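You operate a simulated robot arm through the tools that you are given. There is no shell and no other tool. Be economical: measure what you need, move in short steps, check, and stop when the job is done.

The job below is to be done with a simulated robot arm. You get a single attempt, and the scene is never put back.

Task
Take the spare jaw from the packing bench and put it on the green small sheet gasket there.

It is judged by the outcome, as a careful person would: the job done as asked, and still so three seconds after it is handed in. It fails if anything else is knocked over, pushed out of place, dropped, spilled or broken. Flat cloth is picked up by pressing the open fingertips on it (5 to 10 N) and closing them slowly along it; thin cloth reads only 2 to 8 mm in the jaws.

Robot
A 6-joint arm with a two-finger parallel gripper, fixed in place. Base frame: the origin is at the foot of the arm, x ahead of it, y to its left, z up; the work surface is at about z = 860. Units: mm, degrees, N and s.
With the tool pointing down near the work surface it reaches from about 260 to 680 mm from the base axis. Its first joint turns from -66.0 to 66.0 degrees. Payload 2.9 kg.
Tool frame: the origin (TCP) lies between the finger pads and is the grasp point; the fingertips stand 30 mm ahead of it; z points along the fingers, y is the line along which they close. Largest opening 110 mm; finger width 20, thickness 10; the body of the gripper, 48 by 112 mm, starts 55 mm behind the TCP.
Orientation is that of the tool frame in the base frame, as [roll, pitch, yaw] about the fixed x, y, z axes, in that order (R = Rz(yaw) Ry(pitch) Rx(roll)). With the fingers straight down and closing along the base's y, the tool's x points along the base's -x, its y along +y and its z along -z.

Tools
- The arm moves only by the tool jog_arm. Its argument "steps" is a list of rows, each a list of 3 entries, a list of its own where there are three numbers: the turn, a rotation vector about the base's x, y, z in units of 90 degrees (1.0 is 90 degrees), then the shift along the base's x, y, z in units of 200 mm (1.0 is 200 mm), then the finger opening in mm, from 0 to 110. In form: [[[ax, ay, az], [dx, dy, dz], hand], ...]. A call has 1 to 12 rows; each row is the pose to reach, as a shift and turn from the pose commanded when the call began. A call with a number of a shift or a turn outside -1 to 1 is refused whole. Rows are played at 5 a second. More than 50 mm and 8.6 degrees between two rows, or a gripper value outside its range, and nothing of the call is played. A pose out of reach is approached as far as the arm can. The call stops where the force on the tool passes 40 N (or 10 N more than at its start, if that is more) or the arm is blocked; 0.2 s more then pass. The fingers move at their own pace (about 108 mm/s each) and stop on an object; they squeeze with about 29 N. The grip force told is the motor's: it shows also when the fingers shut on nothing. Time passes only in rows, and 0.2 s behind the last, so rows that repeat a pose let the fingers close. The reply holds the time, the measured pose of the TCP, the force on the tool along the base axes, the opening and the grip force, in the units named above and with some noise, and new pictures: "pictures" is both (left out), scene, wrist or none.
- Cameras (640 x 400 px; columns grow to the right, rows downward): "scene" is fixed at [95.3, 473.3, 1362.2]; the picture's right is [-0.35, -0.94, 0.00], its down [-0.76, 0.28, -0.58] and it looks along [0.55, -0.20, -0.81] (base axes); focal length 323 px, centre (320, 200). "wrist" rides on the gripper at [72, 17, -103] in the tool frame; the picture's right is [-0.23, 0.97, 0.00], its down [-0.76, -0.18, -0.62] and it looks along [-0.61, -0.14, 0.78] (tool axes); focal length 222 px, centre (320, 200). There is no depth. A picture from a camera that has moved, and an enlarged one, comes with that camera's place and axes in the base frame and with its lens. The place of the scene camera against the robot may be out by one fixed shift of up to 12 mm in any direction.
- enlarge(camera, box): a new picture of the part [left, top, right, bottom] of that camera's present view, enlarged. No time passes.
- close_job(): hands the job in; it is judged then, once.

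Go step by step. Nothing tells you positions but the pictures and the camera data: compare them with the known pose of the tool, close in by small moves and look again before you grip or let go. The budget is 90 turns and 170 pictures, counting those below and the enlarged ones. Unless the task says otherwise, let go and move clear before handing in, and close with one line.

The tools are called after "Call:" as a command line: name --argument value ..., lists and objects as JSON in quotes. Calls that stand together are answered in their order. jog_arm: Moves the arm, as the interface text tells. Its arguments: {"type":"object","properties":{"steps":{"type":"array"},"pictures":{"type":"string","enum":["both","scene","wrist","none"]}},"required":["steps"]} The other tools are called the same way: enlarge (camera, box) takes an enlarged picture of a part of a camera's view; close_job () hands the job in.

At the start:

```text
clock: 0.0
ee_pos: [326.2, 320.2, 1082.5]
tcp_rot: [-179.9, -0.1, 179.9]
wrist_force: [0.6, 0.3, -0.2]
grip_width: 110.0
gripper_force: 0.1
```

scene: 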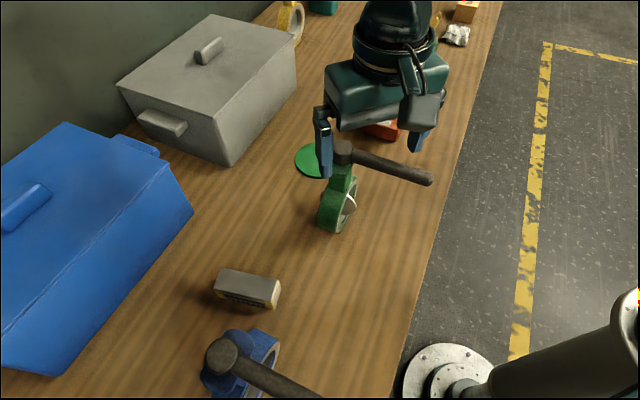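
wrist: 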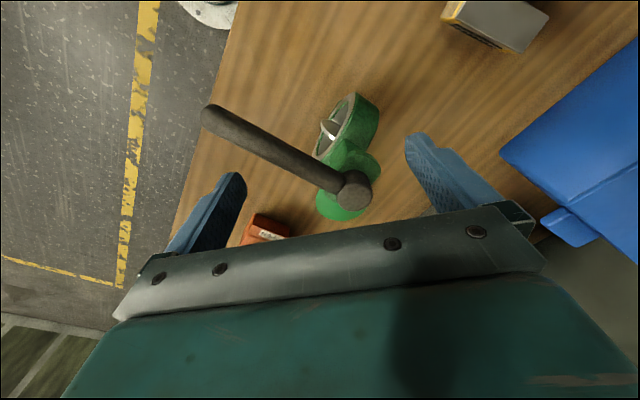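

I see a green disc (probably the gasket), a grey block, two lever-handled tools and two bins. I'll enlarge the picture to tell the objects apart.

Call:
enlarge --camera "scene" --box '[270, 100, 450, 250]'

Call:
enlarge --camera "scene" --box '[180, 240, 340, 400]'

Call:
enlarge --camera "wrist" --box '[180, 60, 440, 260]'

Call:
enlarge --camera "scene" --box '[250, 0, 500, 60]'

```text
2.67 times, centred on (360, 175) of scene
camera zoom: at [95.3, 473.3, 1362.2], right [-0.35, -0.94, 0.0], down [-0.76, 0.28, -0.58], along [0.55, -0.2, -0.81], focal length 862 px, centre (213, 267)
```

zoom: 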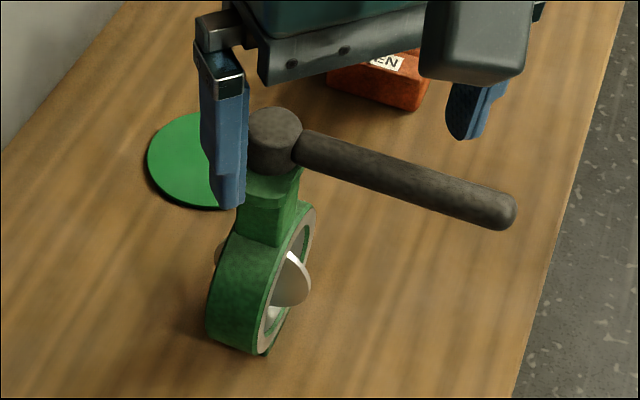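

```text
2.50 times, centred on (260, 320) of scene
camera zoom: at [95.3, 473.3, 1362.2], right [-0.35, -0.94, 0.0], down [-0.76, 0.28, -0.58], along [0.55, -0.2, -0.81], focal length 808 px, centre (470, -100)
```

zoom: 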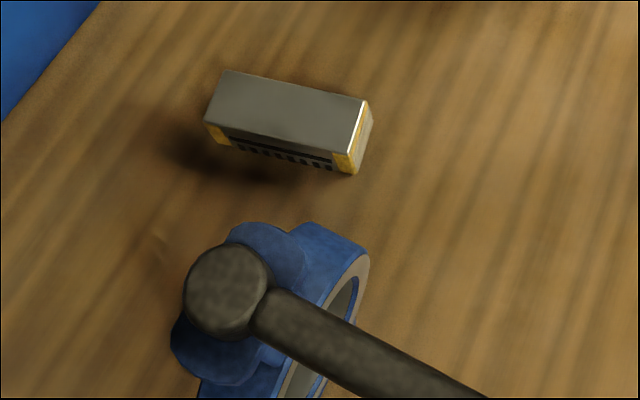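

```text
2.00 times, centred on (310, 160) of wrist
camera zoom: at [252.8, 336.4, 1186.5], right [0.23, 0.97, 0.0], down [0.76, -0.18, 0.62], along [0.61, -0.14, -0.78], focal length 444 px, centre (340, 280)
```

zoom: 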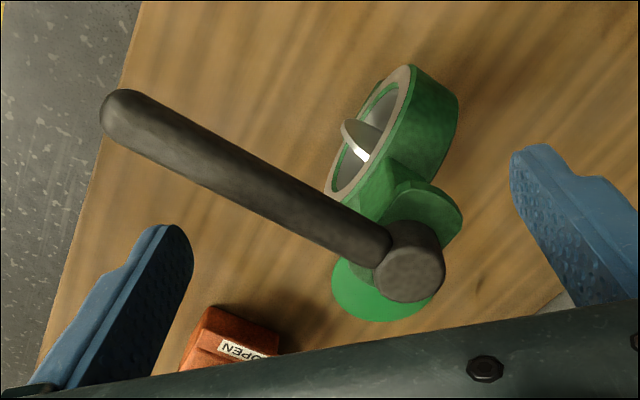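

```text
2.56 times, centred on (375, 30) of scene
camera zoom: at [95.3, 473.3, 1362.2], right [-0.35, -0.94, 0.0], down [-0.76, 0.28, -0.58], along [0.55, -0.2, -0.81], focal length 827 px, centre (179, 635)
```

zoom: 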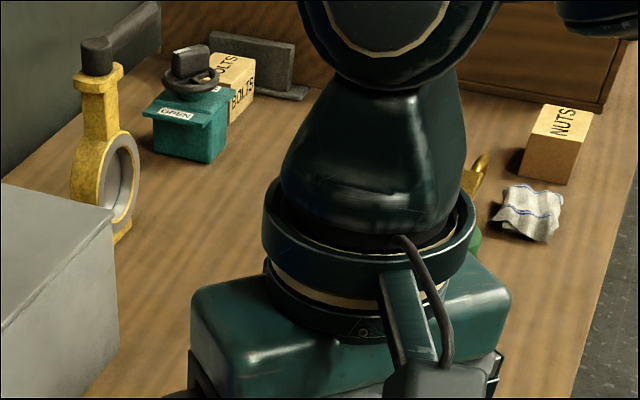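

The green disc lies near (536, 321) and the grey block near (300, 516). I'll move back and left to look at the block and uncover the far part of the bench.

Call:
jog_arm --steps '[[[0, 0, 0], [-0.1, 0.1, 0.1], 110], [[0, 0, 0], [-0.2, 0.25, 0.2], 110], [[0, 0, 0], [-0.35, 0.4, 0.25], 110], [[0, 0, 0], [-0.45, 0.55, 0.3], 110], [[0, 0, 0], [-0.5, 0.65, 0.3], 110], [[0, 0, 0], [-0.5, 0.65, 0.3], 110]]'

```text
clock: 1.4
ee_pos: [223.5, 449.8, 1143.7]
tcp_rot: [-180.0, 0.0, 180.0]
wrist_force: [0.2, 0.4, -0.5]
grip_width: 110.0
gripper_force: 0.0
camera wrist: at [151.7, 465.9, 1246.5], right [0.23, 0.97, 0.0], down [0.76, -0.18, 0.62], along [0.61, -0.14, -0.78], focal length 222 px, centre (320, 200)
```

scene: 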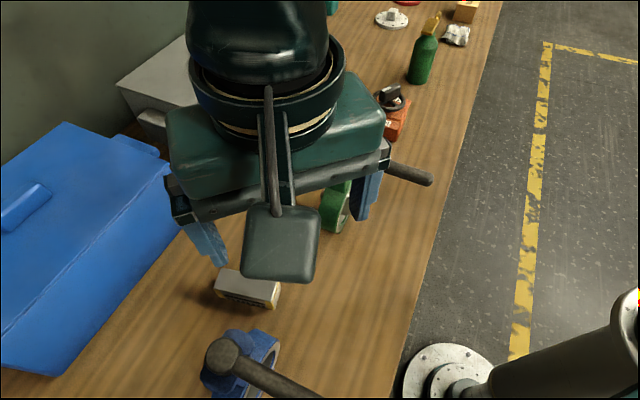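
wrist: 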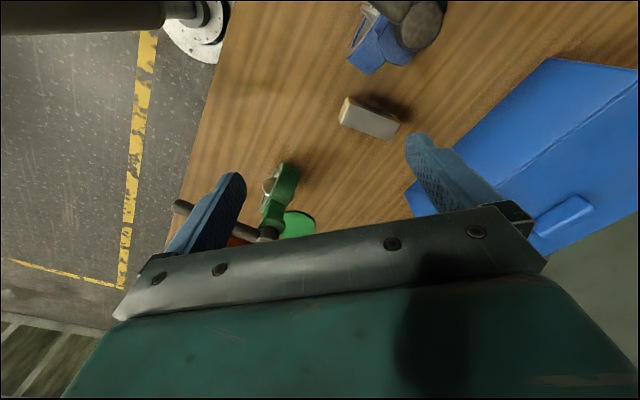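

The block sits at roughly (290, 517). I'll enlarge it and the far objects.

Call:
enlarge --camera "wrist" --box '[300, 50, 460, 170]'

Call:
enlarge --camera "scene" --box '[320, 0, 520, 120]'

```text
3.33 times, centred on (380, 110) of wrist
camera zoom: at [151.7, 465.9, 1246.5], right [0.23, 0.97, 0.0], down [0.76, -0.18, 0.62], along [0.61, -0.14, -0.78], focal length 740 px, centre (120, 500)
```

zoom: 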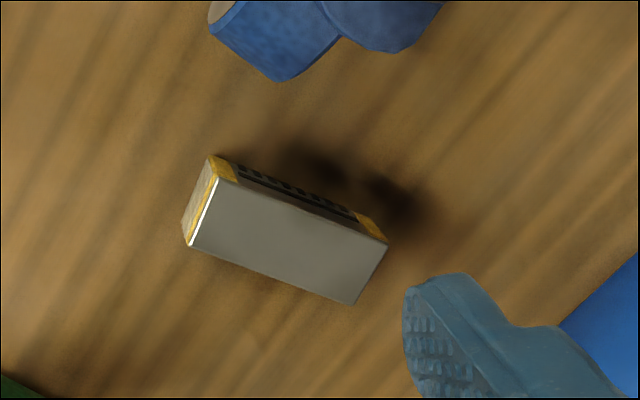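

```text
3.20 times, centred on (420, 60) of scene
camera zoom: at [95.2, 473.3, 1362.2], right [-0.35, -0.94, 0.0], down [-0.76, 0.28, -0.58], along [0.55, -0.2, -0.81], focal length 1034 px, centre (0, 648)
```

zoom: 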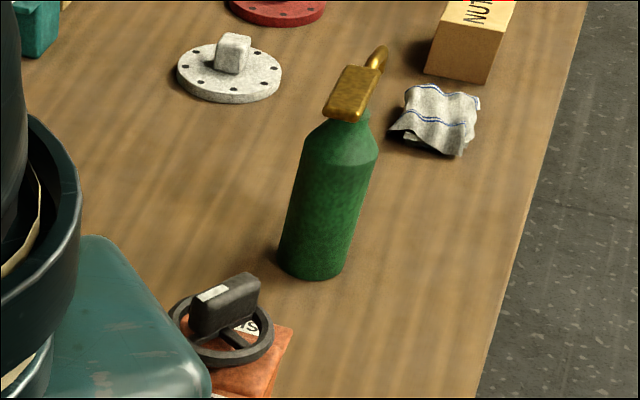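

The grey block (toothed side, about 92x34x28 mm) must be the jaw: centre about (296, 518), long side 57.5° from x. I'll hover over it with the gripper yawed about +57°.

Call:
jog_arm --steps '[[[0, 0, 0.08], [0.045, 0.042, -0.05], 70], [[0, 0, 0.16], [0.09, 0.085, -0.1], 70], [[0, 0, 0.24], [0.135, 0.127, -0.15], 70], [[0, 0, 0.32], [0.18, 0.17, -0.2], 70], [[0, 0, 0.4], [0.225, 0.212, -0.25], 70], [[0, 0, 0.48], [0.27, 0.255, -0.3], 70], [[0, 0, 0.56], [0.315, 0.3, -0.35], 70], [[0, 0, 0.633], [0.3625, 0.34, -0.4], 70], [[0, 0, 0.633], [0.3625, 0.34, -0.4], 70]]'

```text
clock: 3.4
ee_pos: [297.0, 518.2, 1063.9]
tcp_rot: [180.0, 0.0, -122.9]
wrist_force: [0.2, 0.0, 0.2]
grip_width: 70.0
gripper_force: 0.1
camera wrist: at [244.4, 465.9, 1166.0], right [-0.69, 0.72, 0.0], down [0.56, 0.54, 0.62], along [0.45, 0.43, -0.78], focal length 222 px, centre (320, 200)
```

scene: 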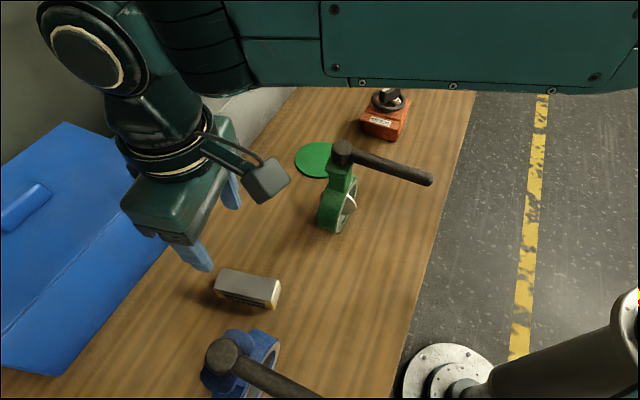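
wrist: 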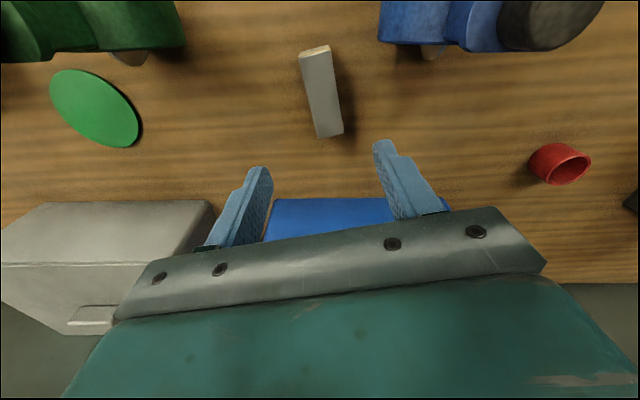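

I'll enlarge to refine the block's position.

Call:
enlarge --camera "wrist" --box '[240, 20, 400, 150]'

```text
3.08 times, centred on (320, 85) of wrist
camera zoom: at [244.4, 465.9, 1166.0], right [-0.69, 0.72, 0.0], down [0.56, 0.54, 0.62], along [0.45, 0.43, -0.78], focal length 684 px, centre (320, 554)
```

zoom: 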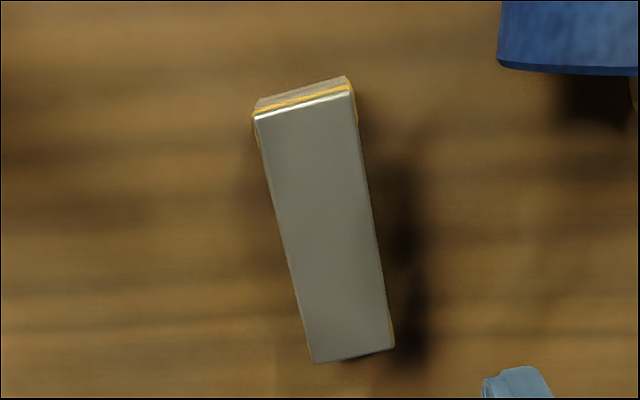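

Refined: block centre (292.5, 518.5), long axis 56.6°. I'll descend to just above it first and check.

Call:
jog_arm --steps '[[[0, 0, -0.005], [-0.0225, 0, -0.15], 70], [[0, 0, -0.005], [-0.0225, 0, -0.3], 70], [[0, 0, -0.005], [-0.0225, 0, -0.45], 70], [[0, 0, -0.005], [-0.0225, 0, -0.58], 66], [[0, 0, -0.005], [-0.0225, 0, -0.64], 66], [[0, 0, -0.005], [-0.0225, 0, -0.64], 66]]'

```text
clock: 4.8
ee_pos: [293.9, 518.0, 935.5]
tcp_rot: [-180.0, 0.0, -123.5]
wrist_force: [0.0, 0.3, 1.3]
grip_width: 66.0
gripper_force: 0.0
camera wrist: at [239.0, 466.6, 1038.2], right [-0.69, 0.73, 0.0], down [0.57, 0.54, 0.62], along [0.45, 0.43, -0.78], focal length 222 px, centre (320, 200)
```

scene: 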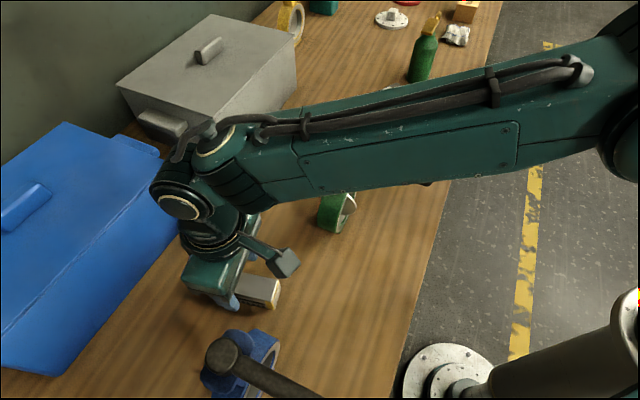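
wrist: 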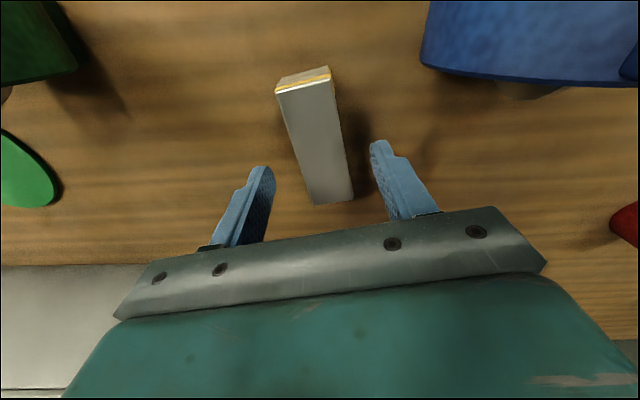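

The block is centred between the fingers at (293, 518.5). I'll descend to TCP z of about 897 and close.

Call:
jog_arm --steps '[[[0, 0, 0], [0, 0, -0.1], 66], [[0, 0, 0], [0, 0, -0.15], 66], [[0, 0, 0], [0, 0, -0.19], 66], [[0, 0, 0], [0, 0, -0.19], 66]]'

```text
clock: 5.8
ee_pos: [293.2, 518.5, 898.3]
tcp_rot: [180.0, 0.0, -123.5]
wrist_force: [0.3, 0.7, 0.5]
grip_width: 66.1
gripper_force: 0.0
camera wrist: at [239.0, 466.0, 1000.6], right [-0.69, 0.73, 0.0], down [0.57, 0.54, 0.62], along [0.45, 0.43, -0.78], focal length 222 px, centre (320, 200)
```

scene: 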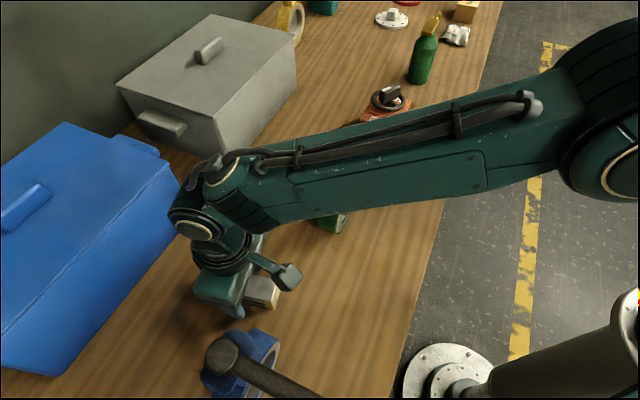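
wrist: 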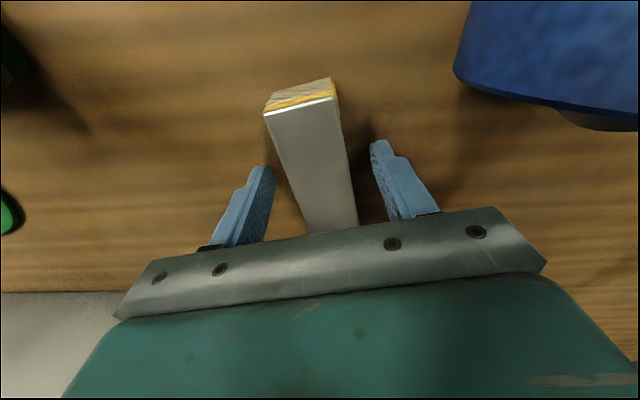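

Fingers straddle the block with room on each side. I'll close, then lift slightly.

Call:
jog_arm --steps '[[[0, 0, 0], [0, 0, 0], 45], [[0, 0, 0], [0, 0, 0], 30], [[0, 0, 0], [0, 0, 0], 20], [[0, 0, 0], [0, 0, 0], 20], [[0, 0, 0], [0, 0, 0.05], 20], [[0, 0, 0], [0, 0, 0.12], 20], [[0, 0, 0], [0, 0, 0.2], 20], [[0, 0, 0], [0, 0, 0.2], 20]]'

```text
clock: 7.6
ee_pos: [292.7, 518.2, 937.6]
tcp_rot: [180.0, 0.0, -123.4]
wrist_force: [-0.3, 0.4, -8.0]
grip_width: 33.8
gripper_force: 29.1
camera wrist: at [238.9, 466.6, 1040.7], right [-0.69, 0.73, 0.0], down [0.57, 0.54, 0.62], along [0.45, 0.43, -0.78], focal length 222 px, centre (320, 200)
```

scene: 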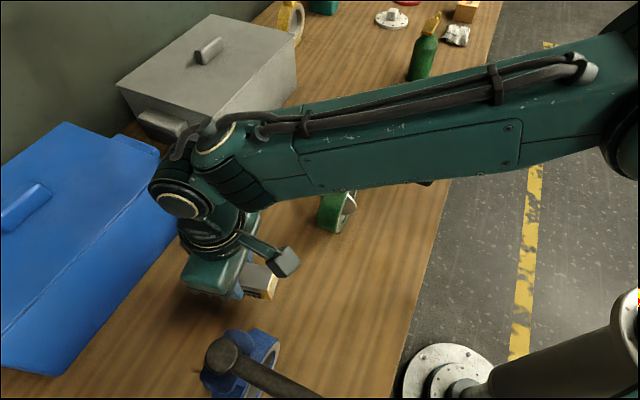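
wrist: 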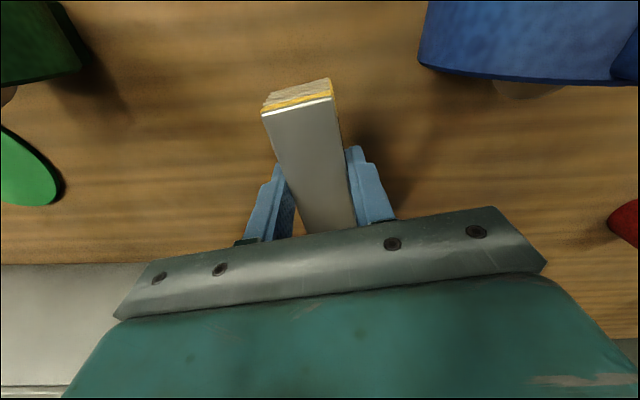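

The jaw is held (33.8 mm, about 0.8 kg). I'll lift it well above the green valve (its handle top is near z 1060) before travelling.

Call:
jog_arm --steps '[[[0, 0, 0], [0, 0, 0.2], 20], [[0, 0, 0], [0, 0, 0.4], 20], [[0, 0, 0], [0, 0, 0.6], 20], [[0, 0, 0], [0, 0, 0.8], 20], [[0, 0, 0], [0, 0, 0.95], 20], [[0, 0, 0], [0, 0, 0.95], 20]]'

```text
clock: 9.0
ee_pos: [293.4, 518.5, 1128.0]
tcp_rot: [180.0, 0.0, -123.5]
wrist_force: [-0.2, -1.0, -8.6]
grip_width: 34.0
gripper_force: 29.1
camera wrist: at [238.8, 466.9, 1231.0], right [-0.69, 0.73, 0.0], down [0.57, 0.54, 0.62], along [0.45, 0.43, -0.78], focal length 222 px, centre (320, 200)
```

scene: 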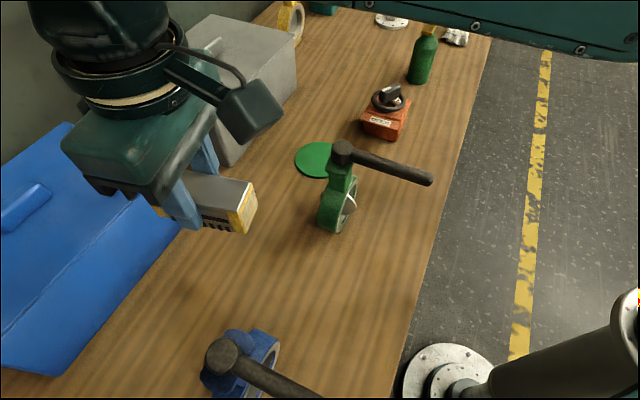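
wrist: 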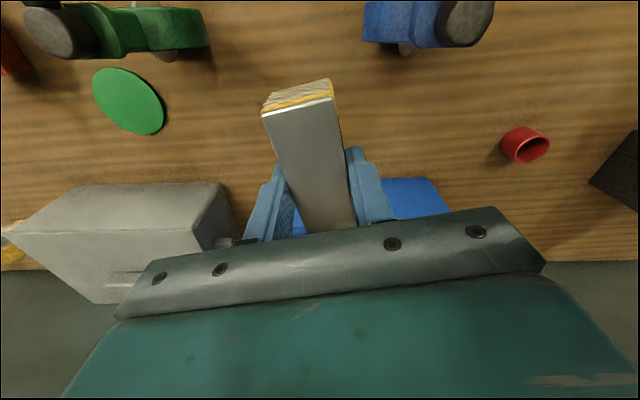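

Wrist view puts the gasket near (516, 313). I'll carry the jaw towards it at this height.

Call:
jog_arm --steps '[[[0, 0, 0], [0.13, -0.13, 0], 20], [[0, 0, 0], [0.26, -0.26, 0], 20], [[0, 0, 0], [0.39, -0.39, 0], 20], [[0, 0, 0], [0.52, -0.52, 0], 20], [[0, 0, 0], [0.65, -0.65, 0], 20], [[0, 0, 0], [0.75, -0.75, 0], 20], [[0, 0, 0], [0.75, -0.75, 0], 20]]'

```text
clock: 10.6
ee_pos: [441.7, 367.8, 1126.3]
tcp_rot: [-180.0, 0.0, -123.3]
wrist_force: [1.4, -0.1, -8.9]
grip_width: 34.0
gripper_force: 29.5
camera wrist: at [389.1, 316.5, 1230.1], right [-0.69, 0.73, 0.0], down [0.57, 0.54, 0.62], along [0.45, 0.43, -0.78], focal length 222 px, centre (320, 200)
```

scene: 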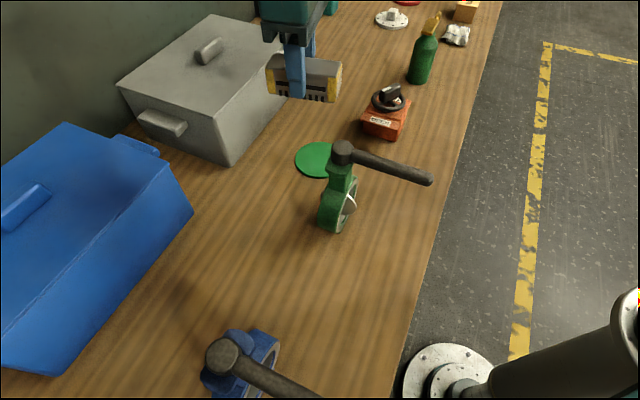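
wrist: 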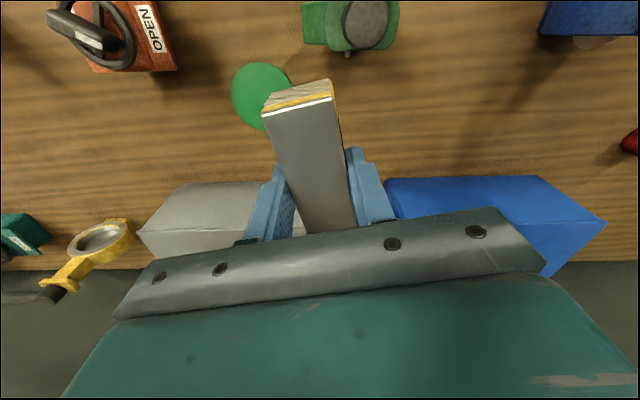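

Gasket centre is about (514.5, 314), radius near 50. I'll move over it, then start descending.

Call:
jog_arm --steps '[[[0, 0, 0], [0.12, -0.09, 0], 20], [[0, 0, 0], [0.24, -0.18, 0], 20], [[0, 0, 0], [0.364, -0.269, 0], 20], [[0, 0, 0], [0.364, -0.269, -0.15], 20], [[0, 0, 0], [0.364, -0.269, -0.3], 20], [[0, 0, 0], [0.364, -0.269, -0.45], 20], [[0, 0, 0], [0.364, -0.269, -0.6], 20], [[0, 0, 0], [0.364, -0.269, -0.6], 20]]'

```text
clock: 12.4
ee_pos: [515.0, 314.7, 1006.6]
tcp_rot: [-179.9, -0.1, -123.5]
wrist_force: [0.2, -0.2, -8.2]
grip_width: 34.0
gripper_force: 28.7
camera wrist: at [461.6, 262.7, 1109.5], right [-0.69, 0.73, 0.0], down [0.57, 0.54, 0.62], along [0.45, 0.43, -0.78], focal length 222 px, centre (320, 200)
```

scene: 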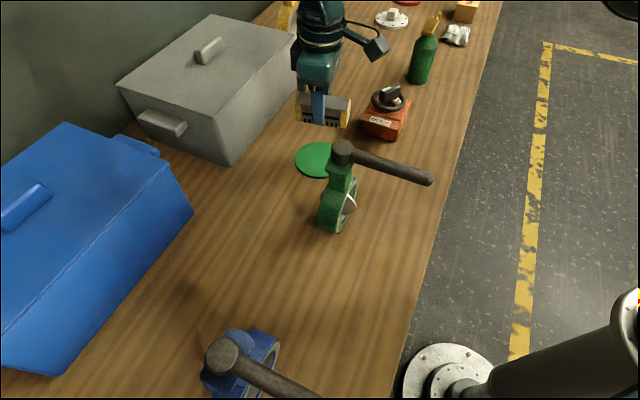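
wrist: 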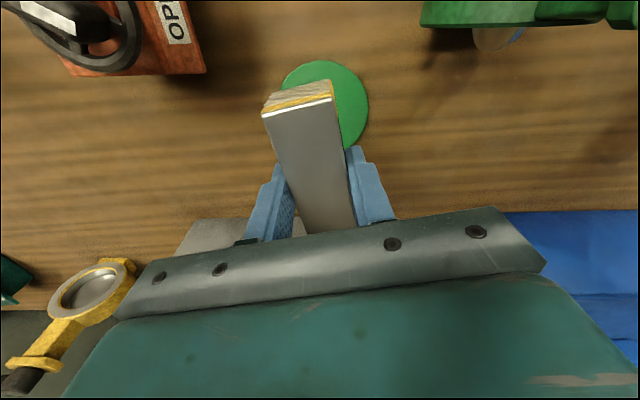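

Alignment holds: the gasket centre reads (513, 315) against TCP (515, 314.7). I'll descend to about 935 and check.

Call:
jog_arm --steps '[[[0, 0, 0], [-0.005, 0, -0.12], 20], [[0, 0, 0], [-0.005, 0, -0.24], 20], [[0, 0, 0], [-0.005, 0, -0.36], 20], [[0, 0, 0], [-0.005, 0, -0.36], 20]]'

```text
clock: 13.4
ee_pos: [514.4, 314.2, 935.1]
tcp_rot: [-180.0, 0.1, -123.5]
wrist_force: [0.2, -0.3, -8.3]
grip_width: 34.0
gripper_force: 28.7
camera wrist: at [461.0, 262.0, 1038.3], right [-0.69, 0.73, 0.0], down [0.57, 0.54, 0.62], along [0.45, 0.43, -0.78], focal length 222 px, centre (320, 200)
```

scene: 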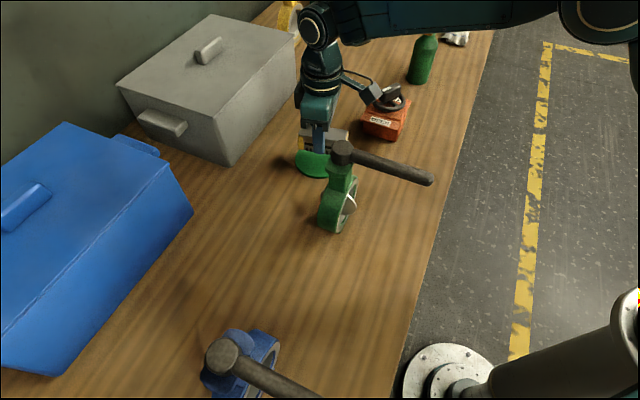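
wrist: 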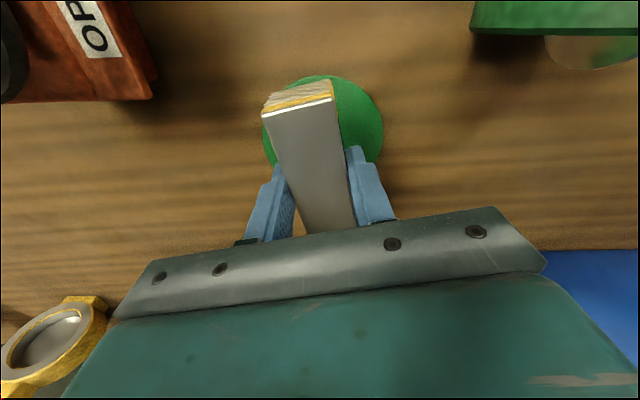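

Still centred. I'll descend slowly to just above contact.

Call:
jog_arm --steps '[[[0, 0, 0], [-0.01, 0, -0.06], 20], [[0, 0, 0], [-0.01, 0, -0.11], 20], [[0, 0, 0], [-0.01, 0, -0.15], 20], [[0, 0, 0], [-0.01, 0, -0.16], 20], [[0, 0, 0], [-0.01, 0, -0.16], 20]]'

```text
clock: 14.6
ee_pos: [512.0, 314.3, 902.4]
tcp_rot: [-179.9, -0.1, -123.5]
wrist_force: [-0.3, -0.8, -8.6]
grip_width: 33.9
gripper_force: 29.1
camera wrist: at [458.8, 262.5, 1006.1], right [-0.69, 0.73, 0.0], down [0.57, 0.54, 0.62], along [0.45, 0.43, -0.78], focal length 222 px, centre (320, 200)
```

scene: 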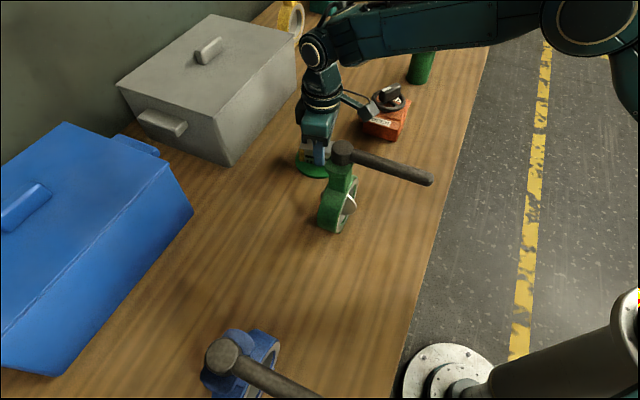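
wrist: 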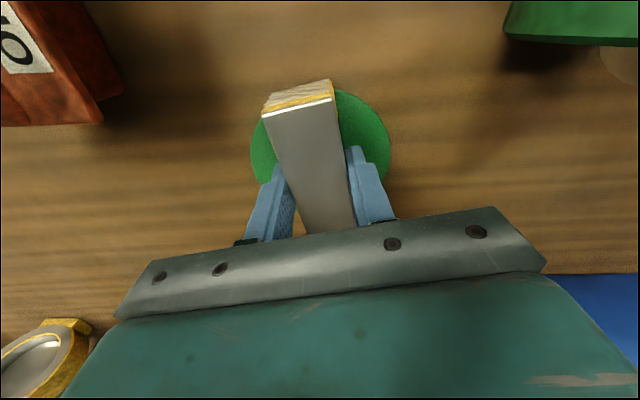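

Nearly at contact. I'll enlarge to check how the jaw's end sits relative to the gasket edge.

Call:
enlarge --camera "wrist" --box '[230, 60, 410, 250]'

Call:
enlarge --camera "scene" --box '[280, 100, 380, 200]'

```text
2.11 times, centred on (320, 155) of wrist
camera zoom: at [458.8, 262.5, 1006.1], right [-0.69, 0.73, 0.0], down [0.57, 0.54, 0.62], along [0.45, 0.43, -0.78], focal length 468 px, centre (320, 295)
```

zoom: 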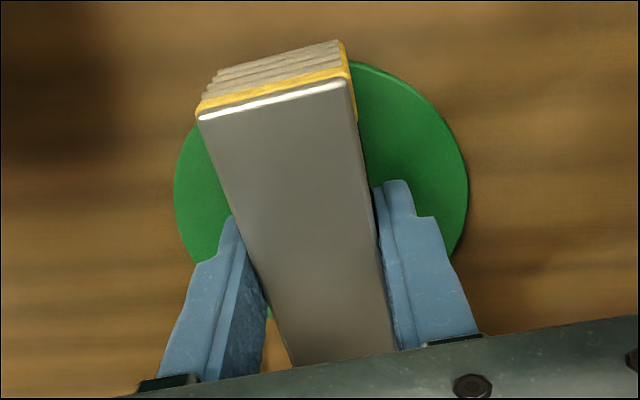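

```text
4.00 times, centred on (330, 150) of scene
camera zoom: at [95.4, 473.4, 1362.2], right [-0.35, -0.94, 0.0], down [-0.76, 0.28, -0.58], along [0.55, -0.2, -0.81], focal length 1292 px, centre (280, 400)
```

zoom: 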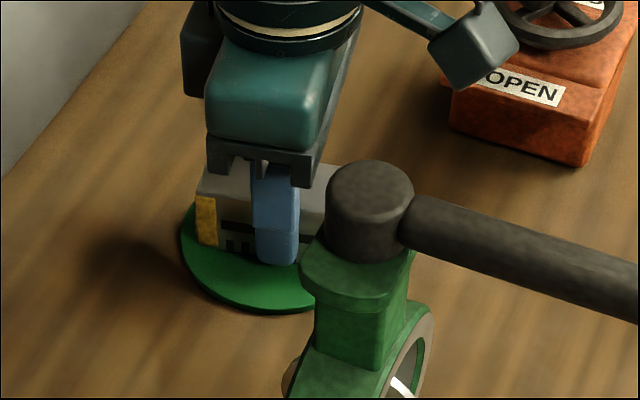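

The gasket fits at about (515, 316.5). I'll nudge by (+2.5, +2) mm and lower in small steps to contact.

Call:
jog_arm --steps '[[[0, 0, 0], [0.012, 0.01, 0], 20], [[0, 0, 0], [0.012, 0.01, -0.005], 20], [[0, 0, 0], [0.012, 0.01, -0.01], 20], [[0, 0, 0], [0.012, 0.01, -0.01], 20]]' --pictures "none"

```text
clock: 15.6
ee_pos: [516.7, 317.7, 901.3]
tcp_rot: [-179.9, 0.1, -123.5]
wrist_force: [-1.8, -0.4, 3.8]
grip_width: 33.8
gripper_force: 29.4
```

Contact is made (vertical force went from -8.6 to +3.8 N). I'll open the fingers moderately and rise a little.

Call:
jog_arm --steps '[[[0, 0, 0], [0, 0, 0], 40], [[0, 0, 0], [0, 0, 0], 56], [[0, 0, 0], [0, 0, 0], 62], [[0, 0, 0], [0, 0, 0.05], 62], [[0, 0, 0], [0, 0, 0.15], 62], [[0, 0, 0], [0, 0, 0.3], 62], [[0, 0, 0], [0, 0, 0.5], 62], [[0, 0, 0], [0, 0, 0.7], 62], [[0, 0, 0], [0, 0, 0.9], 62], [[0, 0, 0], [0, 0, 1.0], 62], [[0, 0, 0], [0, 0, 1.0], 62]]'

```text
clock: 18.0
ee_pos: [515.6, 315.5, 1100.7]
tcp_rot: [180.0, 0.1, -123.5]
wrist_force: [0.0, 0.2, -0.4]
grip_width: 62.0
gripper_force: 0.2
camera wrist: at [461.4, 264.4, 1203.9], right [-0.69, 0.73, 0.0], down [0.57, 0.54, 0.62], along [0.45, 0.43, -0.78], focal length 222 px, centre (320, 200)
```

scene: 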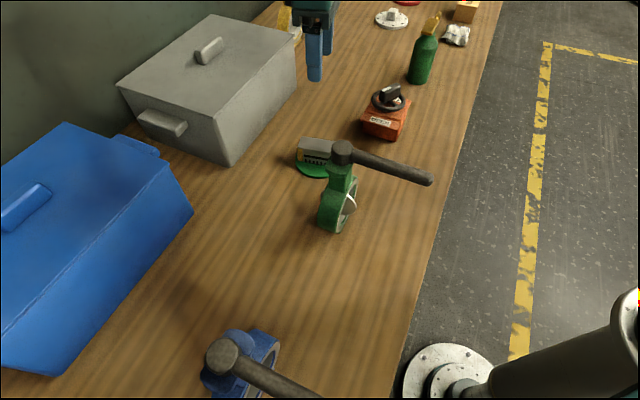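
wrist: 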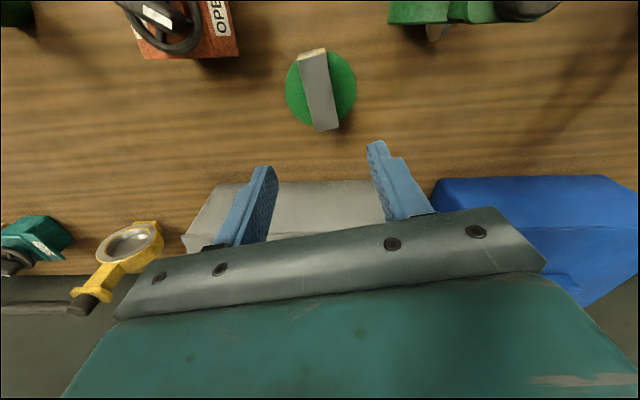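

The jaw looks to be resting on the gasket and the arm is clear. I'll check once up close.

Call:
enlarge --camera "wrist" --box '[270, 30, 370, 140]'

Call:
enlarge --camera "scene" --box '[270, 110, 390, 200]'

```text
3.64 times, centred on (320, 85) of wrist
camera zoom: at [461.4, 264.4, 1203.9], right [-0.69, 0.73, 0.0], down [0.57, 0.54, 0.62], along [0.45, 0.43, -0.78], focal length 808 px, centre (320, 618)
```

zoom: 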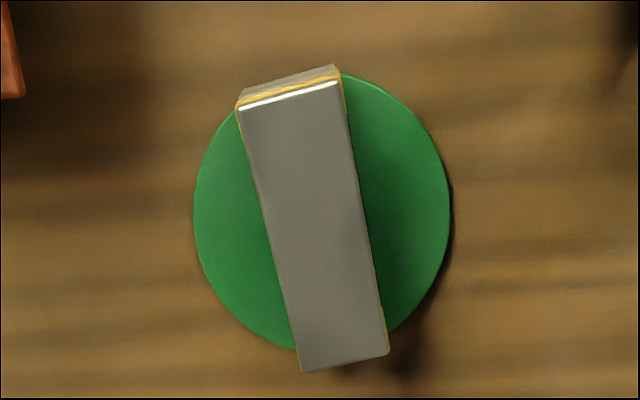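

```text
4.44 times, centred on (330, 155) of scene
camera zoom: at [95.3, 473.3, 1362.2], right [-0.35, -0.94, 0.0], down [-0.76, 0.28, -0.58], along [0.55, -0.2, -0.81], focal length 1436 px, centre (276, 400)
```

zoom: 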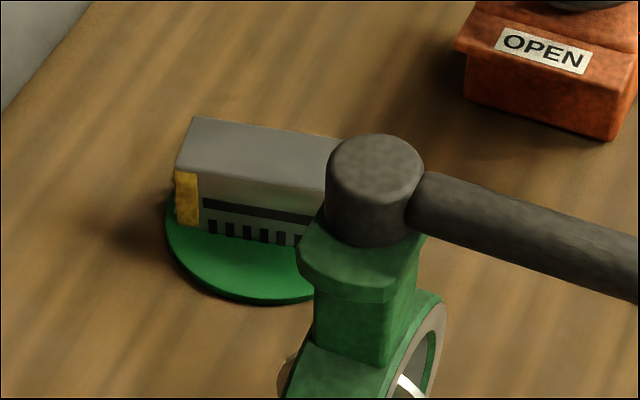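

The jaw sits flat and centred on the green gasket, and nothing else has moved. I'm handing in.

Call:
close_job

```text
The job is handed in.
```

The spare jaw is now lying flat on the green small sheet gasket. The gripper has let go and moved clear, and nothing else was disturbed.
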